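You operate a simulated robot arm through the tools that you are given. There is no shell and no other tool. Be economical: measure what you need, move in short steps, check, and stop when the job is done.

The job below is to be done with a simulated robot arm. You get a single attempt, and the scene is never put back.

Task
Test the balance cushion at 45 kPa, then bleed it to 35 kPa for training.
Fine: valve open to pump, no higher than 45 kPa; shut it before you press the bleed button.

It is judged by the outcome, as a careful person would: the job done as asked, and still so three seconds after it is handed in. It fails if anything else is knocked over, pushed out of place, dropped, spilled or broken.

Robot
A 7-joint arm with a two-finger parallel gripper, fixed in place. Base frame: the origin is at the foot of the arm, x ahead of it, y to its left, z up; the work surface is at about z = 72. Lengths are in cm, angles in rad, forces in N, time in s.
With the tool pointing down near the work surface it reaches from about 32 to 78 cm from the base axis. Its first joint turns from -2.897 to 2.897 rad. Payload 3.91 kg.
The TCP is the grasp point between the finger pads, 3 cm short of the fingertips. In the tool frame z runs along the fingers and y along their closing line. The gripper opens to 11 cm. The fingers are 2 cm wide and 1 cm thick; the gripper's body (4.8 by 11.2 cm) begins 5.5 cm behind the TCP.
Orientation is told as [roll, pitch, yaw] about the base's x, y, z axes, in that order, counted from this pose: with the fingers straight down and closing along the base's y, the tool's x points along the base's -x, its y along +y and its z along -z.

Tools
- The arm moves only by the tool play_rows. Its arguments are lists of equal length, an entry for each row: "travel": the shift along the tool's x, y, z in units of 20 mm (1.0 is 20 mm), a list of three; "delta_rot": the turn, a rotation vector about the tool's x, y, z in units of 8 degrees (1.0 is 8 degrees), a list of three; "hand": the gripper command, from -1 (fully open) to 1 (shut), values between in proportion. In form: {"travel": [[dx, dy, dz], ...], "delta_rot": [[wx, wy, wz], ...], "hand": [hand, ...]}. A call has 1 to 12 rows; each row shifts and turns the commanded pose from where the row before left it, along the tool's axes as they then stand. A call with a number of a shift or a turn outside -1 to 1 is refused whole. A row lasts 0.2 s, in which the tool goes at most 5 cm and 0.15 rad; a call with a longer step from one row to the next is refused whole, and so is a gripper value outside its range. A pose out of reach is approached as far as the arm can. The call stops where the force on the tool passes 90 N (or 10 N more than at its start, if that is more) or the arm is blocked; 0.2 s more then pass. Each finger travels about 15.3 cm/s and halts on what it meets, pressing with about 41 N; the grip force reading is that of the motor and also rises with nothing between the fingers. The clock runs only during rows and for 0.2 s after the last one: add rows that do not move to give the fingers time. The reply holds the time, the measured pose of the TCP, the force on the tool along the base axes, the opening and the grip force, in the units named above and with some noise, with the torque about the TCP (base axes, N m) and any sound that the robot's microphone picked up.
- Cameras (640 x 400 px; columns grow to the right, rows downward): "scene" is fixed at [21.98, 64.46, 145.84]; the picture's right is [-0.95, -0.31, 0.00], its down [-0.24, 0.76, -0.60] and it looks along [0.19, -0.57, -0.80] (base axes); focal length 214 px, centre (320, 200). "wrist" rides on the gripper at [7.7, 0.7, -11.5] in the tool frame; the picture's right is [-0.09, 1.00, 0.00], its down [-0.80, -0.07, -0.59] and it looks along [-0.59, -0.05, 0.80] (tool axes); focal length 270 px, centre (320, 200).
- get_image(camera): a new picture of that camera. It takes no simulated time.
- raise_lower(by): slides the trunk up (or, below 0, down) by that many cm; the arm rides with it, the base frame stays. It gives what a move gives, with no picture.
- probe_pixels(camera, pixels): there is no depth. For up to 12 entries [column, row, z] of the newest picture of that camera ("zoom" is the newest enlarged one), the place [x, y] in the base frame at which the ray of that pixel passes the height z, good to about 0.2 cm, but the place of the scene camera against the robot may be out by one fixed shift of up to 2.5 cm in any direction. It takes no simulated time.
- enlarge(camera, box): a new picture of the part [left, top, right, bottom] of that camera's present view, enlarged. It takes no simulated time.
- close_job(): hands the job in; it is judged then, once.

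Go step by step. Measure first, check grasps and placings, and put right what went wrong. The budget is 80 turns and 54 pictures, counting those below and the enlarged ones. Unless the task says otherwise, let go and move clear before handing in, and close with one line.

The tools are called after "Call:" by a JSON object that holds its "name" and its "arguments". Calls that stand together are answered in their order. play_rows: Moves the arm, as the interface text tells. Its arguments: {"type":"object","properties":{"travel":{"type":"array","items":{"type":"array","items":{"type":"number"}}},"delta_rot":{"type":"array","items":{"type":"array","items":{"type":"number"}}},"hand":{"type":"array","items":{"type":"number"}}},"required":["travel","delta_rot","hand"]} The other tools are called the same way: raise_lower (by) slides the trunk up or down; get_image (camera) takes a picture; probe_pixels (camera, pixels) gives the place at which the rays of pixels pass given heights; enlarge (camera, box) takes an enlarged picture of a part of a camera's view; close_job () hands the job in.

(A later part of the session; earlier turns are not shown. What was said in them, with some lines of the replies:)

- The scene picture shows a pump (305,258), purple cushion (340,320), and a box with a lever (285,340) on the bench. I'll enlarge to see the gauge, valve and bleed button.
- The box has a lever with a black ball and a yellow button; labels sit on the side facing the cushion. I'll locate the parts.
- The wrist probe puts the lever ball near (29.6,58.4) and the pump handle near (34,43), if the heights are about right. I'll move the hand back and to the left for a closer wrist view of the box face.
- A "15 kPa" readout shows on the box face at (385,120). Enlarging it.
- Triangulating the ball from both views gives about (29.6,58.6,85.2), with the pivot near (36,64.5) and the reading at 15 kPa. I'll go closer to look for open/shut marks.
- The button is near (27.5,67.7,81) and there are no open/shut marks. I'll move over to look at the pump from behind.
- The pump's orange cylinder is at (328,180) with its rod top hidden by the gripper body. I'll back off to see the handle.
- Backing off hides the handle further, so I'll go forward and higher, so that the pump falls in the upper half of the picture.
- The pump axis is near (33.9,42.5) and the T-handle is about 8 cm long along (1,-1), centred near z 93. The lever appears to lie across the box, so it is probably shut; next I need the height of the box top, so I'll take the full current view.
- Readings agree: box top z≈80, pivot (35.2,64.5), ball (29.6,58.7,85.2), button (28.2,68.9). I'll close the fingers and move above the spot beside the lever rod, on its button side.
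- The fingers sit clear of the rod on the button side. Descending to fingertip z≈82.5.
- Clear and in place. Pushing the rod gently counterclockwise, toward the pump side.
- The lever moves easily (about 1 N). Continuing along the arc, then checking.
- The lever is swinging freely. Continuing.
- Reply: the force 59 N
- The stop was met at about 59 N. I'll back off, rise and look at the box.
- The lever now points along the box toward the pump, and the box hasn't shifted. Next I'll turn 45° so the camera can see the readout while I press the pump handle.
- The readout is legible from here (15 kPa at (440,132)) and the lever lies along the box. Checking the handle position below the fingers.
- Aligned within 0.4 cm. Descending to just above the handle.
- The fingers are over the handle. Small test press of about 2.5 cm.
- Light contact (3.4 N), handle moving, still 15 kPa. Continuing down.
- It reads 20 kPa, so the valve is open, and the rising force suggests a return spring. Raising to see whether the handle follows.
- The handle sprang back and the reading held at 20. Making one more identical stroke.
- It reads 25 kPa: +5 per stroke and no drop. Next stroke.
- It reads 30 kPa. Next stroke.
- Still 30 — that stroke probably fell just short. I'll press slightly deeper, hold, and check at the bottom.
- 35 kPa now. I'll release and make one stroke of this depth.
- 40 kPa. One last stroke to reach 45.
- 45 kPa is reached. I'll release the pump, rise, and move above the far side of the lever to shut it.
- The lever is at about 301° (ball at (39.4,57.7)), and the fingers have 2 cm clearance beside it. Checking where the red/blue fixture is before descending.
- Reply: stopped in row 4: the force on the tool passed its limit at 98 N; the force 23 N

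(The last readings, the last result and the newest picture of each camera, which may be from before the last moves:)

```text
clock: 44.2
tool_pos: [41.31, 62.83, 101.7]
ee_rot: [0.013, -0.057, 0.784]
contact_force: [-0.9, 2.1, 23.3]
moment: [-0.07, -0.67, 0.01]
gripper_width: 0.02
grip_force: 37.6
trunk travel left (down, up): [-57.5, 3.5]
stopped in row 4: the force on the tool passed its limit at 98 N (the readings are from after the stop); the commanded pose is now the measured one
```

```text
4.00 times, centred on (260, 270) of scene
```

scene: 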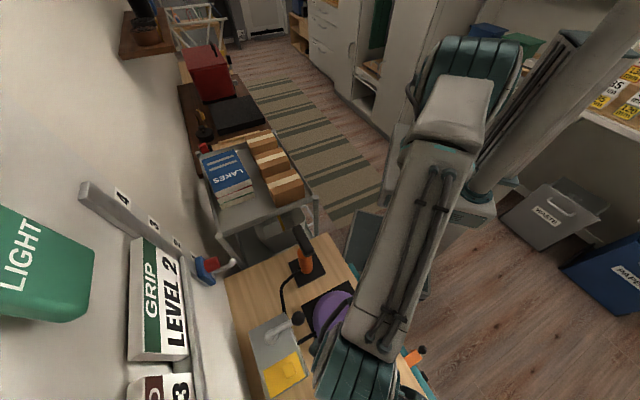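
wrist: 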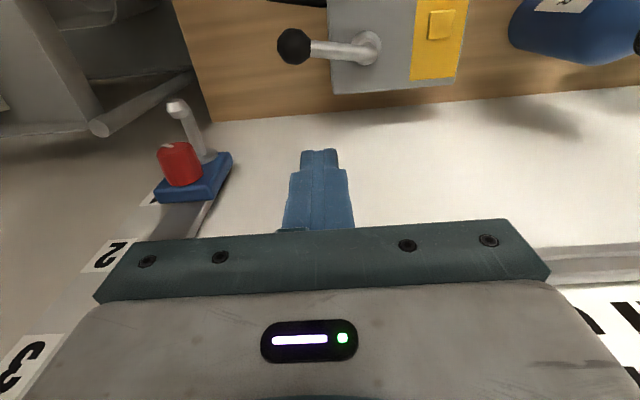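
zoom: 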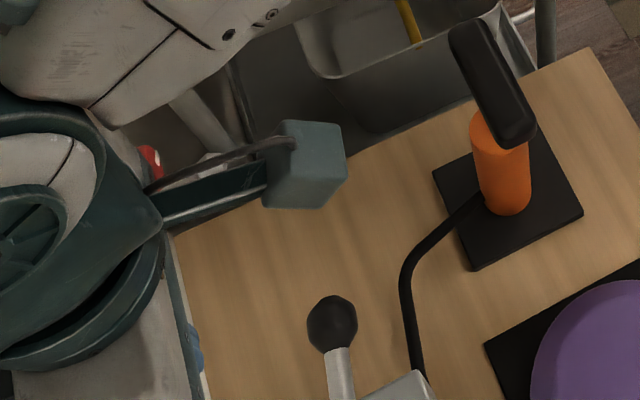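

Unexpected contact at z≈101.7 (98 N). I'll raise back up along the same path and look at what was touched.

Call:
{"name": "play_rows", "arguments": {"travel": [[0, 0, -0.5], [0, 0, -0.5], [0, 0, -0.5]], "delta_rot": [[0, 0, 0], [0, 0, 0], [0, 0, 0]], "hand": [1, 1, 1]}}

Call:
{"name": "get_image", "arguments": {"camera": "scene"}}

```text
clock: 45.0
tool_pos: [41.23, 62.66, 104.15]
ee_rot: [0.009, -0.043, 0.785]
contact_force: [-0.3, -0.2, 0.4]
moment: [0.03, 0.01, -0.02]
gripper_width: 0.0
grip_force: 37.8
trunk travel left (down, up): [-57.5, 3.5]
```

```text
17 pictures are left
```

scene: 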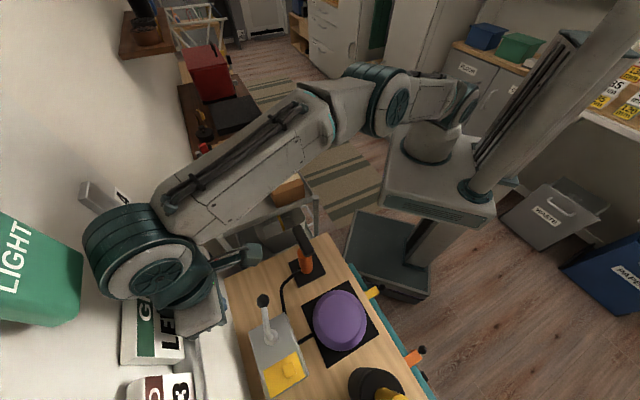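

The elbow/wrist links are close to the wall signs. I'll retreat along the path I came by and check the wall items.

Call:
{"name": "play_rows", "arguments": {"travel": [[0.9, -0.4, -0.2], [0.9, -0.4, -0.2], [0.9, -0.4, -0.2], [0.9, -0.4, -0.2], [0.9, -0.4, -0.2], [0.9, -0.4, -0.2], [0.9, -0.4, -0.2]], "delta_rot": [[0, 0, 0], [0, 0, 0], [0, 0, 0], [0, 0, 0], [0, 0, 0], [0, 0, 0], [0, 0, 0]], "hand": [1, 1, 1, 1, 1, 1, 1]}}

Call:
{"name": "get_image", "arguments": {"camera": "scene"}}

```text
clock: 46.6
tool_pos: [36.38, 49.72, 106.4]
ee_rot: [0.011, -0.045, 0.787]
contact_force: [1.0, -0.1, -0.5]
moment: [0.04, -0.01, -0.02]
gripper_width: 0.0
grip_force: 37.8
trunk travel left (down, up): [-57.5, 3.5]
```

```text
16 pictures are left
```

scene: 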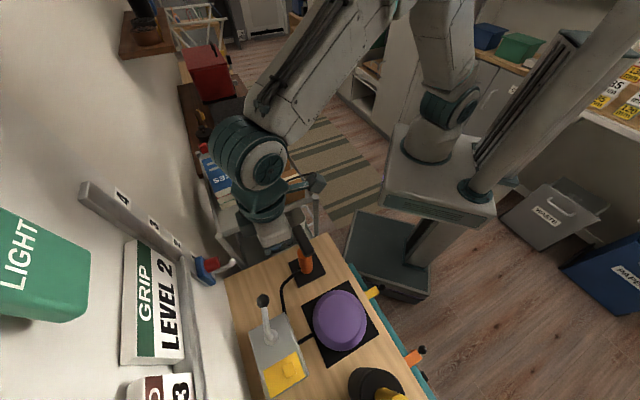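

The GRIP box at (152,300) seems to have shifted by about 6 px. Enlarging to judge.

Call:
{"name": "enlarge", "arguments": {"camera": "scene", "box": [0, 180, 240, 400]}}

Call:
{"name": "probe_pixels", "arguments": {"camera": "scene", "pixels": [[120, 365, 100], [124, 240, 100], [184, 355, 100], [120, 365, 90], [124, 240, 90], [184, 355, 90], [128, 362, 90], [130, 237, 90], [187, 352, 90]]}}

```text
1.82 times, centred on (120, 290) of scene
```

zoom: 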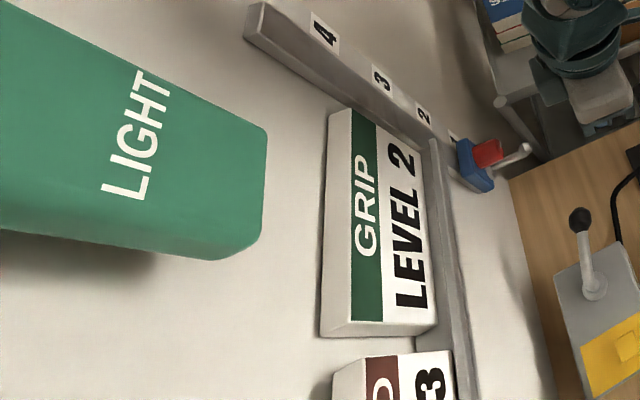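

```text
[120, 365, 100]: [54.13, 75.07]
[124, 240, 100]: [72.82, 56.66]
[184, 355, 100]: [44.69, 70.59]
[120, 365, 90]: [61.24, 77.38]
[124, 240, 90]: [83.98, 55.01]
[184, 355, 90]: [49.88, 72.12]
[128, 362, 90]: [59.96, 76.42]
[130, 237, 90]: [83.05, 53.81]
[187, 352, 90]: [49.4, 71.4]
```

I can't tell for sure whether that box moved; I'll compare views later. To finish safely I'll tilt the hand about 22° so the wrist leans away from the wall, then approach the wall side of the lever from there.

Call:
{"name": "play_rows", "arguments": {"travel": [[0, 0, 0], [0, 0, 0], [0, 0, 0], [-0.337, 0.298, 0.794], [-0.337, 0.298, 0.794], [-0.337, 0.298, 0.794], [-0.337, 0.298, 0.794], [-0.337, 0.298, 0.794], [-0.337, 0.298, 0.794]], "delta_rot": [[0, -0.9, 0], [0, -0.9, 0], [0, -0.9, 0], [0, 0, 0], [0, 0, 0], [0, 0, 0], [0, 0, 0], [0, 0, 0], [0, 0, 0]], "hand": [1, 1, 1, 1, 1, 1, 1, 1, 1]}}

Call:
{"name": "get_image", "arguments": {"camera": "scene"}}

```text
clock: 48.6
tool_pos: [39.06, 57.75, 99.29]
ee_rot: [0.01, -0.421, 0.783]
contact_force: [-0.4, -0.2, -0.2]
moment: [-0.04, -0.01, 0.0]
gripper_width: 0.01
grip_force: 38.3
trunk travel left (down, up): [-57.5, 3.5]
```

```text
14 pictures are left
```

scene: 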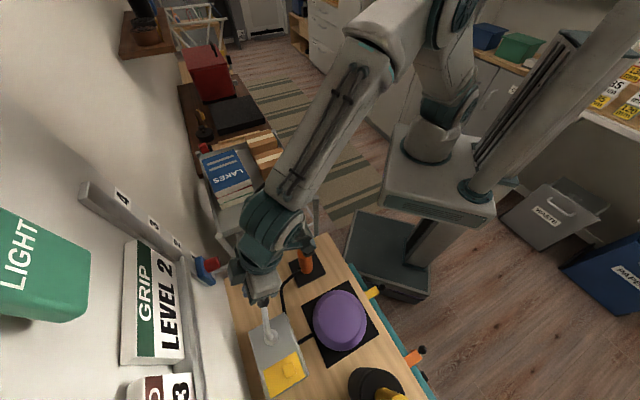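

The wrist is now well clear of the wall. Continuing to just above and behind the lever.

Call:
{"name": "play_rows", "arguments": {"travel": [[0.02, 0.12, 0.81], [0.02, 0.12, 0.81], [0.02, 0.12, 0.81], [0.02, 0.12, 0.81]], "delta_rot": [[0, 0, 0], [0, 0, 0], [0, 0, 0], [0, 0, 0]], "hand": [1, 1, 1, 1]}}

Call:
{"name": "get_image", "arguments": {"camera": "wrist"}}

```text
clock: 49.6
tool_pos: [40.11, 60.3, 93.33]
ee_rot: [0.009, -0.423, 0.78]
contact_force: [-0.5, -0.9, -1.3]
moment: [0.02, -0.04, 0.01]
gripper_width: 0.0
grip_force: 37.3
trunk travel left (down, up): [-57.5, 3.5]
```

```text
13 pictures are left
```

wrist: 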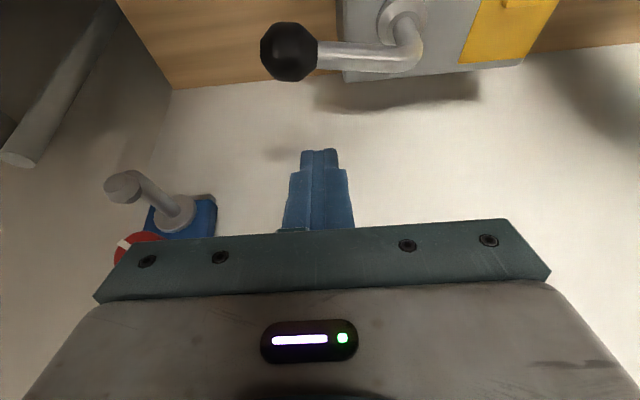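

The fingers are beyond the lever rod (tips at (320,155), rod at row 55). Descending vertically beside it.

Call:
{"name": "play_rows", "arguments": {"travel": [[0.33, 0, 0.74], [0.33, 0, 0.74], [0.33, 0, 0.74], [0.33, 0, 0.74], [0.33, 0, 0.74]], "delta_rot": [[0, 0, 0], [0, 0, 0], [0, 0, 0], [0, 0, 0], [0, 0, 0]], "hand": [1, 1, 1, 1, 1]}}

Call:
{"name": "get_image", "arguments": {"camera": "wrist"}}

```text
clock: 50.8
tool_pos: [40.26, 60.25, 85.09]
ee_rot: [0.009, -0.422, 0.78]
contact_force: [1.2, -0.3, -0.4]
moment: [-0.02, -0.02, -0.01]
gripper_width: 0.01
grip_force: 37.4
trunk travel left (down, up): [-57.5, 3.5]
```

```text
12 pictures are left
```

wrist: 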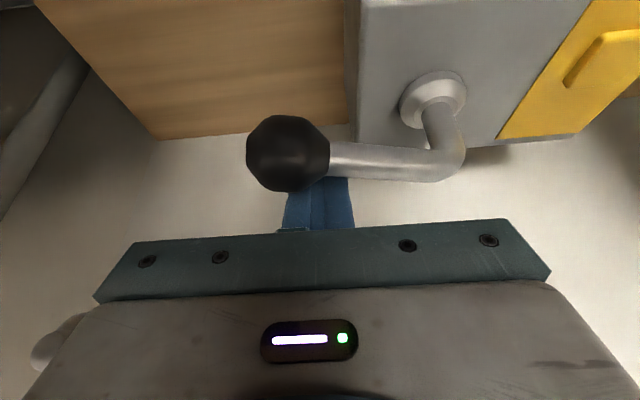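

The fingers are behind the rod near the ball (rod at row 160). Sweeping the lever back clockwise, first half.

Call:
{"name": "play_rows", "arguments": {"travel": [[0.517, 0.127, -0.23], [0.497, 0.078, -0.222], [0.478, 0.17, -0.213], [0.443, 0.258, -0.197]], "delta_rot": [[0, 0, 0], [0, 0, 0], [0, 0, 0], [0, 0, 0]], "hand": [1, 1, 1, 1]}}

Call:
{"name": "get_image", "arguments": {"camera": "wrist"}}

```text
clock: 51.8
tool_pos: [36.07, 58.12, 85.09]
ee_rot: [0.01, -0.421, 0.782]
contact_force: [-0.5, 0.8, 0.2]
moment: [0.02, -0.01, 0.01]
gripper_width: 0.02
grip_force: 37.6
trunk travel left (down, up): [-57.5, 3.5]
```

```text
11 pictures are left
```

wrist: 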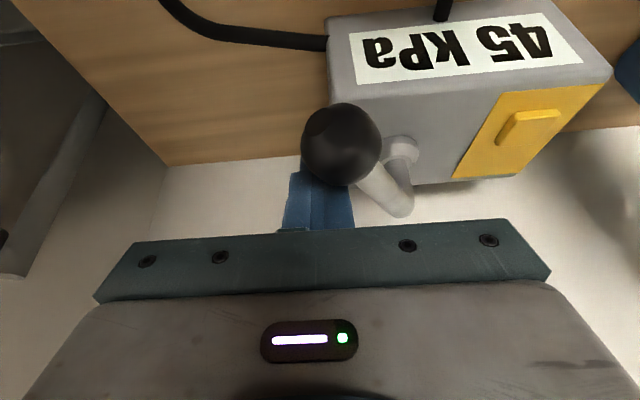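

The lever is turning and the readout still shows 45 kPa. Continuing the arc.

Call:
{"name": "play_rows", "arguments": {"travel": [[0.397, 0.336, -0.177], [0.336, 0.41, -0.15], [0.265, 0.467, -0.118]], "delta_rot": [[0, 0, 0], [0, 0, 0], [0, 0, 0]], "hand": [1, 1, 1]}}

Call:
{"name": "get_image", "arguments": {"camera": "wrist"}}

```text
clock: 52.6
tool_pos: [33.13, 58.2, 85.05]
ee_rot: [0.011, -0.422, 0.779]
contact_force: [3.8, -1.9, 0.0]
moment: [0.0, 0.03, 0.06]
gripper_width: 0.0
grip_force: 38.3
trunk travel left (down, up): [-57.5, 3.5]
```

```text
10 pictures are left
```

wrist: 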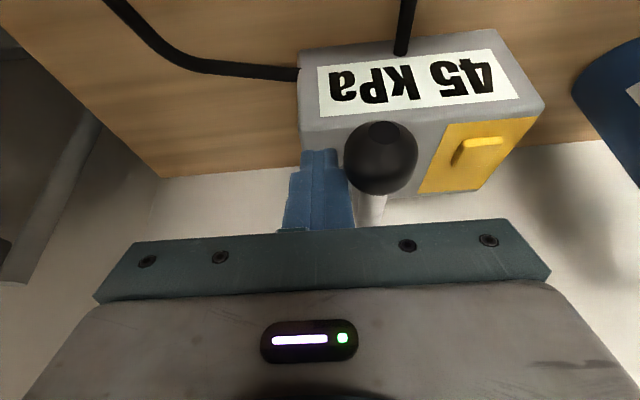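

Nearly there (force 4 N). Pushing the last degrees in small steps.

Call:
{"name": "play_rows", "arguments": {"travel": [[0.078, 0.2, -0.035], [0.078, 0.2, -0.035], [0.045, 0.16, -0.02]], "delta_rot": [[0, 0, 0], [0, 0, 0], [0, 0, 0]], "hand": [1, 1, 1]}}

```text
clock: 53.4
tool_pos: [33.09, 58.22, 85.19]
ee_rot: [0.005, -0.421, 0.772]
contact_force: [37.1, -19.4, -1.3]
moment: [0.11, 0.17, 0.36]
gripper_width: 0.0
grip_force: 37.5
trunk travel left (down, up): [-57.5, 3.5]
```

The stop is met (42 N, no further motion). Backing off and rising to check lever and reading.

Call:
{"name": "play_rows", "arguments": {"travel": [[-0.12, -0.45, 0.05], [-0.1, -0.4, 0.04], [-0.4, 0, -0.9], [-0.4, 0, -0.9], [-0.4, 0, -0.9], [-0.4, 0, -0.9], [-0.4, 0, -0.9], [-0.2, 0, -0.9], [0, 0, -0.9]], "delta_rot": [[0, 0, 0], [0, 0, 0], [0, 0, 0], [0, 0, 0], [0, 0, 0], [0, 0, 0], [0, 0, 0], [0, 0, 0], [0, 0, 0]], "hand": [1, 1, 1, 1, 1, 1, 1, 1, 1]}}

Call:
{"name": "get_image", "arguments": {"camera": "wrist"}}

```text
clock: 55.4
tool_pos: [32.71, 57.2, 98.58]
ee_rot: [0.011, -0.42, 0.78]
contact_force: [-0.2, 0.2, 0.1]
moment: [0.01, 0.0, -0.03]
gripper_width: 0.01
grip_force: 37.7
trunk travel left (down, up): [-57.5, 3.5]
```

```text
9 pictures are left
```

wrist: 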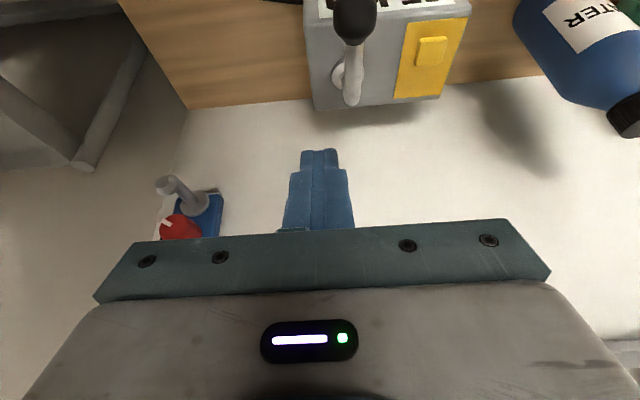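

Call:
{"name": "probe_pixels", "arguments": {"camera": "wrist", "pixels": [[353, 20, 85.2], [338, 75, 80.5], [313, 108, 79.5], [440, 98, 79.5], [432, 50, 81.5]]}}

```text
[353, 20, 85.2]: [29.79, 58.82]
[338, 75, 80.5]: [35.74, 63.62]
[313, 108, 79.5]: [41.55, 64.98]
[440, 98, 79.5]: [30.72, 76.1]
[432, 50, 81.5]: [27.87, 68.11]
```

The lever is back at its original stop (ball (29.8,58.8)) and the box is unmoved. Next is the button at about (28.1,68.7); first I'll check the water bottle's position for hand clearance.

Call:
{"name": "probe_pixels", "arguments": {"camera": "wrist", "pixels": [[628, 115, 92], [628, 115, 86], [513, 25, 72], [513, 25, 80], [560, 90, 85], [560, 90, 92], [625, 105, 98]]}}

```text
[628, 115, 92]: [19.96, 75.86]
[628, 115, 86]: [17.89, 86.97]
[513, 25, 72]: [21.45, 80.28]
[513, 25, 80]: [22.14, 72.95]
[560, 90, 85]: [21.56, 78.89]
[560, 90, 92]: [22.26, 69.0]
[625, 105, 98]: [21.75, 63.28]
```

The bottle stands near (18.5,81.6), 7 cm clear of the hand at the button. Moving above the button, keeping the tilt.

Call:
{"name": "play_rows", "arguments": {"travel": [[-0.248, 0.948, 0.384], [-0.248, 0.948, 0.384], [-0.248, 0.948, 0.384], [-0.248, 0.948, 0.384], [-0.248, 0.948, 0.384], [-0.248, 0.948, 0.384]], "delta_rot": [[0, 0, 0], [0, 0, 0], [0, 0, 0], [0, 0, 0], [0, 0, 0], [0, 0, 0]], "hand": [1, 1, 1, 1, 1, 1]}}

Call:
{"name": "get_image", "arguments": {"camera": "wrist"}}

```text
clock: 56.8
tool_pos: [27.78, 68.55, 95.61]
ee_rot: [0.01, -0.421, 0.781]
contact_force: [-0.2, 0.3, 0.3]
moment: [-0.02, 0.0, 0.0]
gripper_width: 0.0
grip_force: 37.9
trunk travel left (down, up): [-57.5, 3.5]
```

```text
8 pictures are left
```

wrist: 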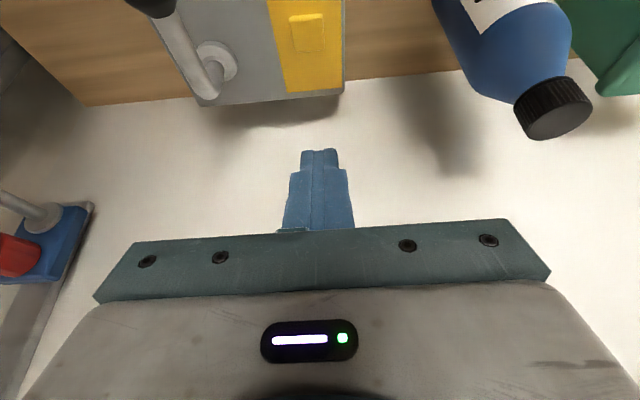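

Call:
{"name": "probe_pixels", "arguments": {"camera": "wrist", "pixels": [[308, 32, 81.5], [292, 15, 81.5], [325, 50, 81.5]]}}

Call:
{"name": "play_rows", "arguments": {"travel": [[0.37, 0, 0.83], [0.37, 0, 0.83], [0.37, 0, 0.83], [0.37, 0, 0.83], [0.37, 0, 0.83]], "delta_rot": [[0, 0, 0], [0, 0, 0], [0, 0, 0], [0, 0, 0], [0, 0, 0]], "hand": [1, 1, 1, 1, 1]}}

Call:
{"name": "get_image", "arguments": {"camera": "wrist"}}

```text
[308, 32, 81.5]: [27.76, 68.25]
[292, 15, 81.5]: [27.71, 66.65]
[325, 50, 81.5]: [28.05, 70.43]
```

```text
clock: 58.0
tool_pos: [27.89, 68.45, 86.57]
ee_rot: [0.012, -0.419, 0.779]
contact_force: [-0.7, -0.8, 0.8]
moment: [0.02, 0.01, 0.0]
gripper_width: 0.0
grip_force: 37.9
trunk travel left (down, up): [-57.5, 3.5]
```

```text
7 pictures are left
```

wrist: 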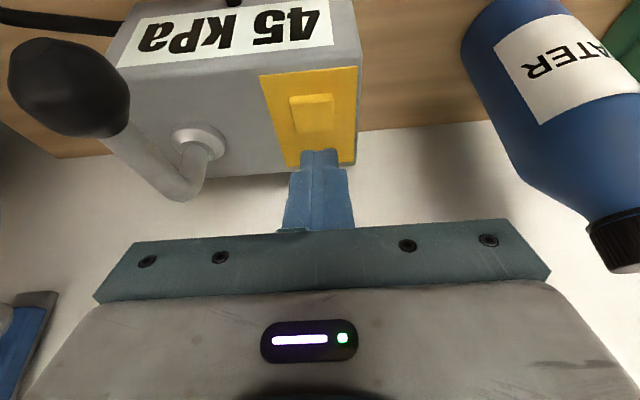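

45 kPa holds and the tip is just above the button. A short light press and release.

Call:
{"name": "probe_pixels", "arguments": {"camera": "wrist", "pixels": [[312, 113, 81.5]]}}

Call:
{"name": "play_rows", "arguments": {"travel": [[0.22, 0, 0.49], [0.22, 0, 0.49], [-0.22, 0, -0.49], [-0.22, 0, -0.49]], "delta_rot": [[0, 0, 0], [0, 0, 0], [0, 0, 0], [0, 0, 0]], "hand": [1, 1, 1, 1]}}

Call:
{"name": "get_image", "arguments": {"camera": "wrist"}}

```text
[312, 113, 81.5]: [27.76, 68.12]
```

```text
clock: 59.0
tool_pos: [27.87, 68.44, 86.48]
ee_rot: [0.01, -0.42, 0.782]
contact_force: [0.0, 0.0, 0.2]
moment: [-0.03, 0.01, -0.02]
gripper_width: 0.01
grip_force: 37.5
trunk travel left (down, up): [-57.5, 3.5]
```

```text
6 pictures are left
```

wrist: 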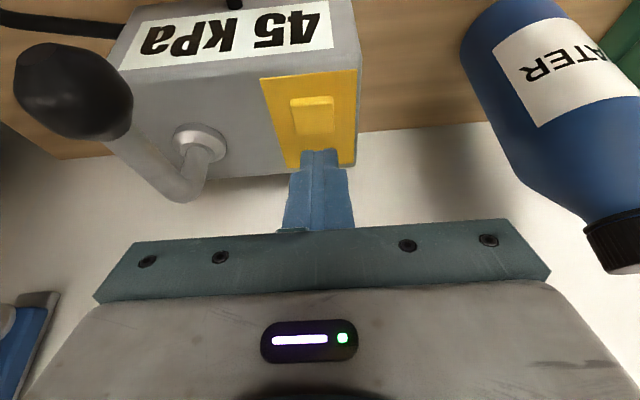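

No change yet. I'll go down in small steps and feel for the contact.

Call:
{"name": "play_rows", "arguments": {"travel": [[0.22, 0, 0.49], [0.22, 0, 0.49]], "delta_rot": [[0, 0, 0], [0, 0, 0]], "hand": [1, 1]}}

Call:
{"name": "play_rows", "arguments": {"travel": [[0.06, 0, 0.14]], "delta_rot": [[0, 0, 0]], "hand": [1]}}

```text
clock: 59.6
tool_pos: [27.64, 68.49, 84.35]
ee_rot: [0.01, -0.421, 0.783]
contact_force: [-1.3, -0.3, 0.2]
moment: [0.01, -0.01, 0.01]
gripper_width: 0.01
grip_force: 37.5
trunk travel left (down, up): [-57.5, 3.5]
```

```text
clock: 60.0
tool_pos: [27.77, 68.61, 84.08]
ee_rot: [0.012, -0.422, 0.783]
contact_force: [-0.2, 0.3, 1.8]
moment: [-0.05, 0.02, 0.04]
gripper_width: 0.01
grip_force: 37.6
trunk travel left (down, up): [-57.5, 3.5]
heard: click
```

A click was heard at z 84.08. Lifting off and checking the readout.

Call:
{"name": "play_rows", "arguments": {"travel": [[-0.25, 0, -0.56], [-0.25, 0, -0.56]], "delta_rot": [[0, 0, 0], [0, 0, 0]], "hand": [1, 1]}}

Call:
{"name": "enlarge", "arguments": {"camera": "wrist", "box": [80, 0, 400, 200]}}

```text
clock: 60.6
tool_pos: [27.88, 68.46, 86.44]
ee_rot: [0.011, -0.421, 0.781]
contact_force: [-0.4, -0.7, -0.2]
moment: [0.03, 0.02, 0.0]
gripper_width: 0.02
grip_force: 37.6
trunk travel left (down, up): [-57.5, 3.5]
```

```text
2.00 times, centred on (240, 100) of wrist
```

zoom: 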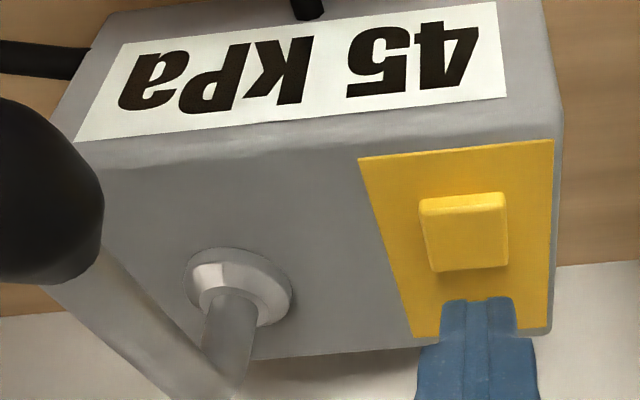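

Still 45, so the button probably needs holding to bleed. I'll press, hold for about 0.6 s, and look while holding.

Call:
{"name": "play_rows", "arguments": {"travel": [[0.25, 0, 0.56], [0.25, 0, 0.56], [0.02, 0, 0.04], [0, 0, 0]], "delta_rot": [[0, 0, 0], [0, 0, 0], [0, 0, 0], [0, 0, 0]], "hand": [1, 1, 1, 1]}}

Call:
{"name": "enlarge", "arguments": {"camera": "wrist", "box": [80, 0, 400, 200]}}

```text
clock: 61.6
tool_pos: [27.79, 68.38, 84.08]
ee_rot: [0.011, -0.423, 0.779]
contact_force: [0.5, 0.9, 3.3]
moment: [0.05, -0.03, -0.04]
gripper_width: 0.01
grip_force: 38.0
trunk travel left (down, up): [-57.5, 3.5]
heard: click
```

```text
2.00 times, centred on (240, 100) of wrist
```

zoom: 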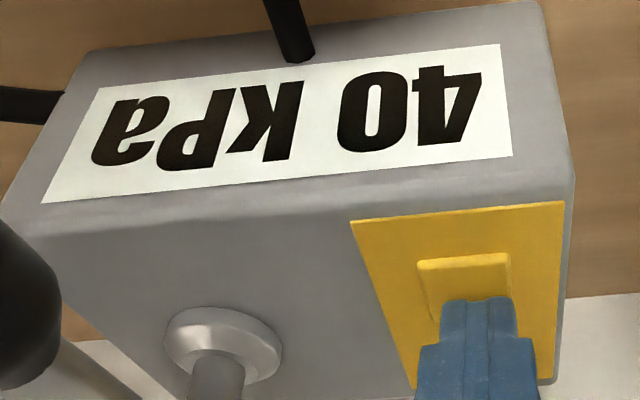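

40 kPa after about 0.6 s. I'll release now, then repeat the same press.

Call:
{"name": "play_rows", "arguments": {"travel": [[-0.27, 0, -0.6], [-0.25, 0, -0.56], [0, 0, 0]], "delta_rot": [[0, 0, 0], [0, 0, 0], [0, 0, 0]], "hand": [1, 1, 1]}}

Call:
{"name": "enlarge", "arguments": {"camera": "wrist", "box": [80, 0, 400, 200]}}

```text
clock: 62.4
tool_pos: [27.82, 68.38, 86.52]
ee_rot: [0.011, -0.42, 0.782]
contact_force: [0.3, 0.5, 0.0]
moment: [0.01, -0.02, 0.02]
gripper_width: 0.0
grip_force: 37.3
trunk travel left (down, up): [-57.5, 3.5]
```

```text
2.00 times, centred on (240, 100) of wrist
```

zoom: 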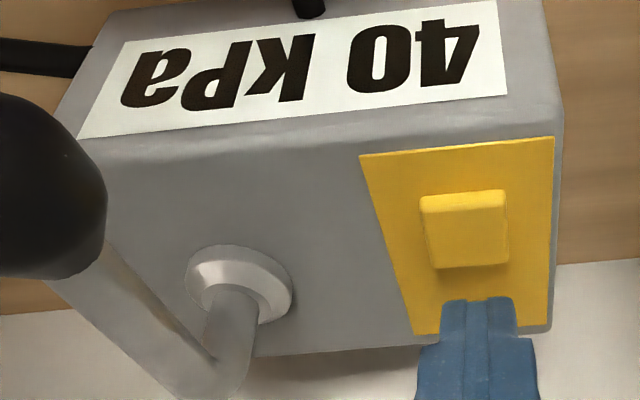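

Holding at 40 kPa. Repeating the identical press and release.

Call:
{"name": "play_rows", "arguments": {"travel": [[0.25, 0, 0.56], [0.25, 0, 0.56], [0.02, 0, 0.04], [0, 0, 0]], "delta_rot": [[0, 0, 0], [0, 0, 0], [0, 0, 0], [0, 0, 0]], "hand": [1, 1, 1, 1]}}

Call:
{"name": "play_rows", "arguments": {"travel": [[-0.27, 0, -0.6], [-0.25, 0, -0.56], [0, 0, 0]], "delta_rot": [[0, 0, 0], [0, 0, 0], [0, 0, 0]], "hand": [1, 1, 1]}}

Call:
{"name": "enlarge", "arguments": {"camera": "wrist", "box": [80, 0, 400, 200]}}

```text
clock: 63.4
tool_pos: [27.8, 68.54, 84.07]
ee_rot: [0.011, -0.421, 0.781]
contact_force: [0.3, 1.0, 3.0]
moment: [0.03, -0.02, 0.0]
gripper_width: 0.0
grip_force: 37.3
trunk travel left (down, up): [-57.5, 3.5]
heard: click
```

```text
clock: 64.2
tool_pos: [27.88, 68.34, 86.56]
ee_rot: [0.012, -0.42, 0.78]
contact_force: [0.2, -0.4, -0.7]
moment: [0.02, 0.0, -0.01]
gripper_width: 0.04
grip_force: 37.0
trunk travel left (down, up): [-57.5, 3.5]
```

```text
2.00 times, centred on (240, 100) of wrist
```

zoom: 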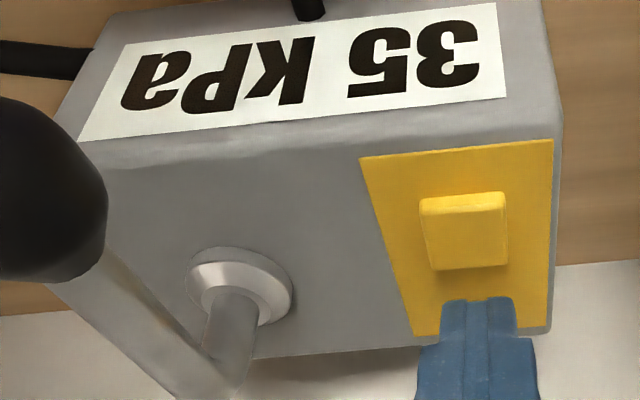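

35 kPa, valve shut. Rising straight up and away from the wall.

Call:
{"name": "play_rows", "arguments": {"travel": [[-0.4, 0, -0.9], [-0.4, 0, -0.9], [-0.4, 0, -0.9], [-0.4, 0, -0.9], [-0.4, 0, -0.9], [-0.4, 0, -0.9], [-0.4, 0, -0.9], [0.4, -0.3, -0.9], [0.6, -0.6, -0.8], [0.8, -0.6, -0.4], [0.8, -0.6, -0.4], [0.8, -0.6, -0.4]], "delta_rot": [[0, 0, 0], [0, 0, 0], [0, 0, 0], [0, 0, 0], [0, 0, 0], [0, 0, 0], [0, 0, 0], [0, 0, 0], [0, 0, 0], [0, 0, 0], [0, 0, 0], [0, 0, 0]], "hand": [1, 1, 1, 1, 1, 1, 1, 1, 1, 1, 1, 1]}}

Call:
{"name": "get_image", "arguments": {"camera": "scene"}}

```text
clock: 66.8
tool_pos: [25.57, 58.41, 102.87]
ee_rot: [0.011, -0.422, 0.781]
contact_force: [0.4, 1.4, 0.2]
moment: [-0.01, 0.0, -0.01]
gripper_width: 0.0
grip_force: 38.2
trunk travel left (down, up): [-57.5, 3.5]
```

```text
1 pictures are left
```

scene: 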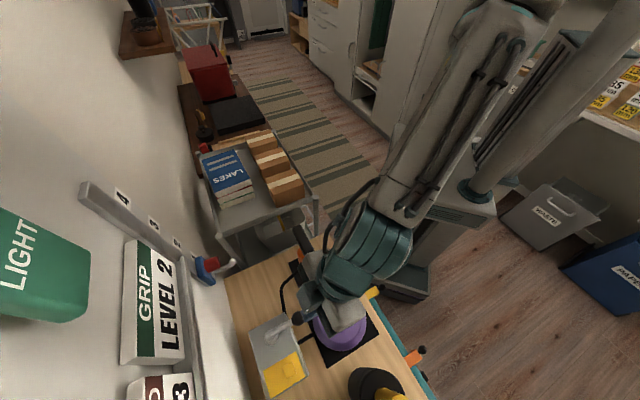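

The cushion was pumped to 45 kPa with the valve open, the valve was then shut, and it was bled to 35 kPa (last readout 35); the arm is clear. While moving to shut the valve, the arm hit something on the wall side (98 N). The "GRIP LEVEL 2" box there may have shifted a centimetre or two; it is still standing, and I did not try to move it back.

Call:
{"name": "close_job", "arguments": {}}

```text
The job is handed in.
```

The cushion was pumped to 45 kPa, the valve was shut, and it was bled to 35 kPa. The arm hit something by the wall on the way to shut the valve, and the "GRIP LEVEL 2" box may have shifted a centimetre or two.
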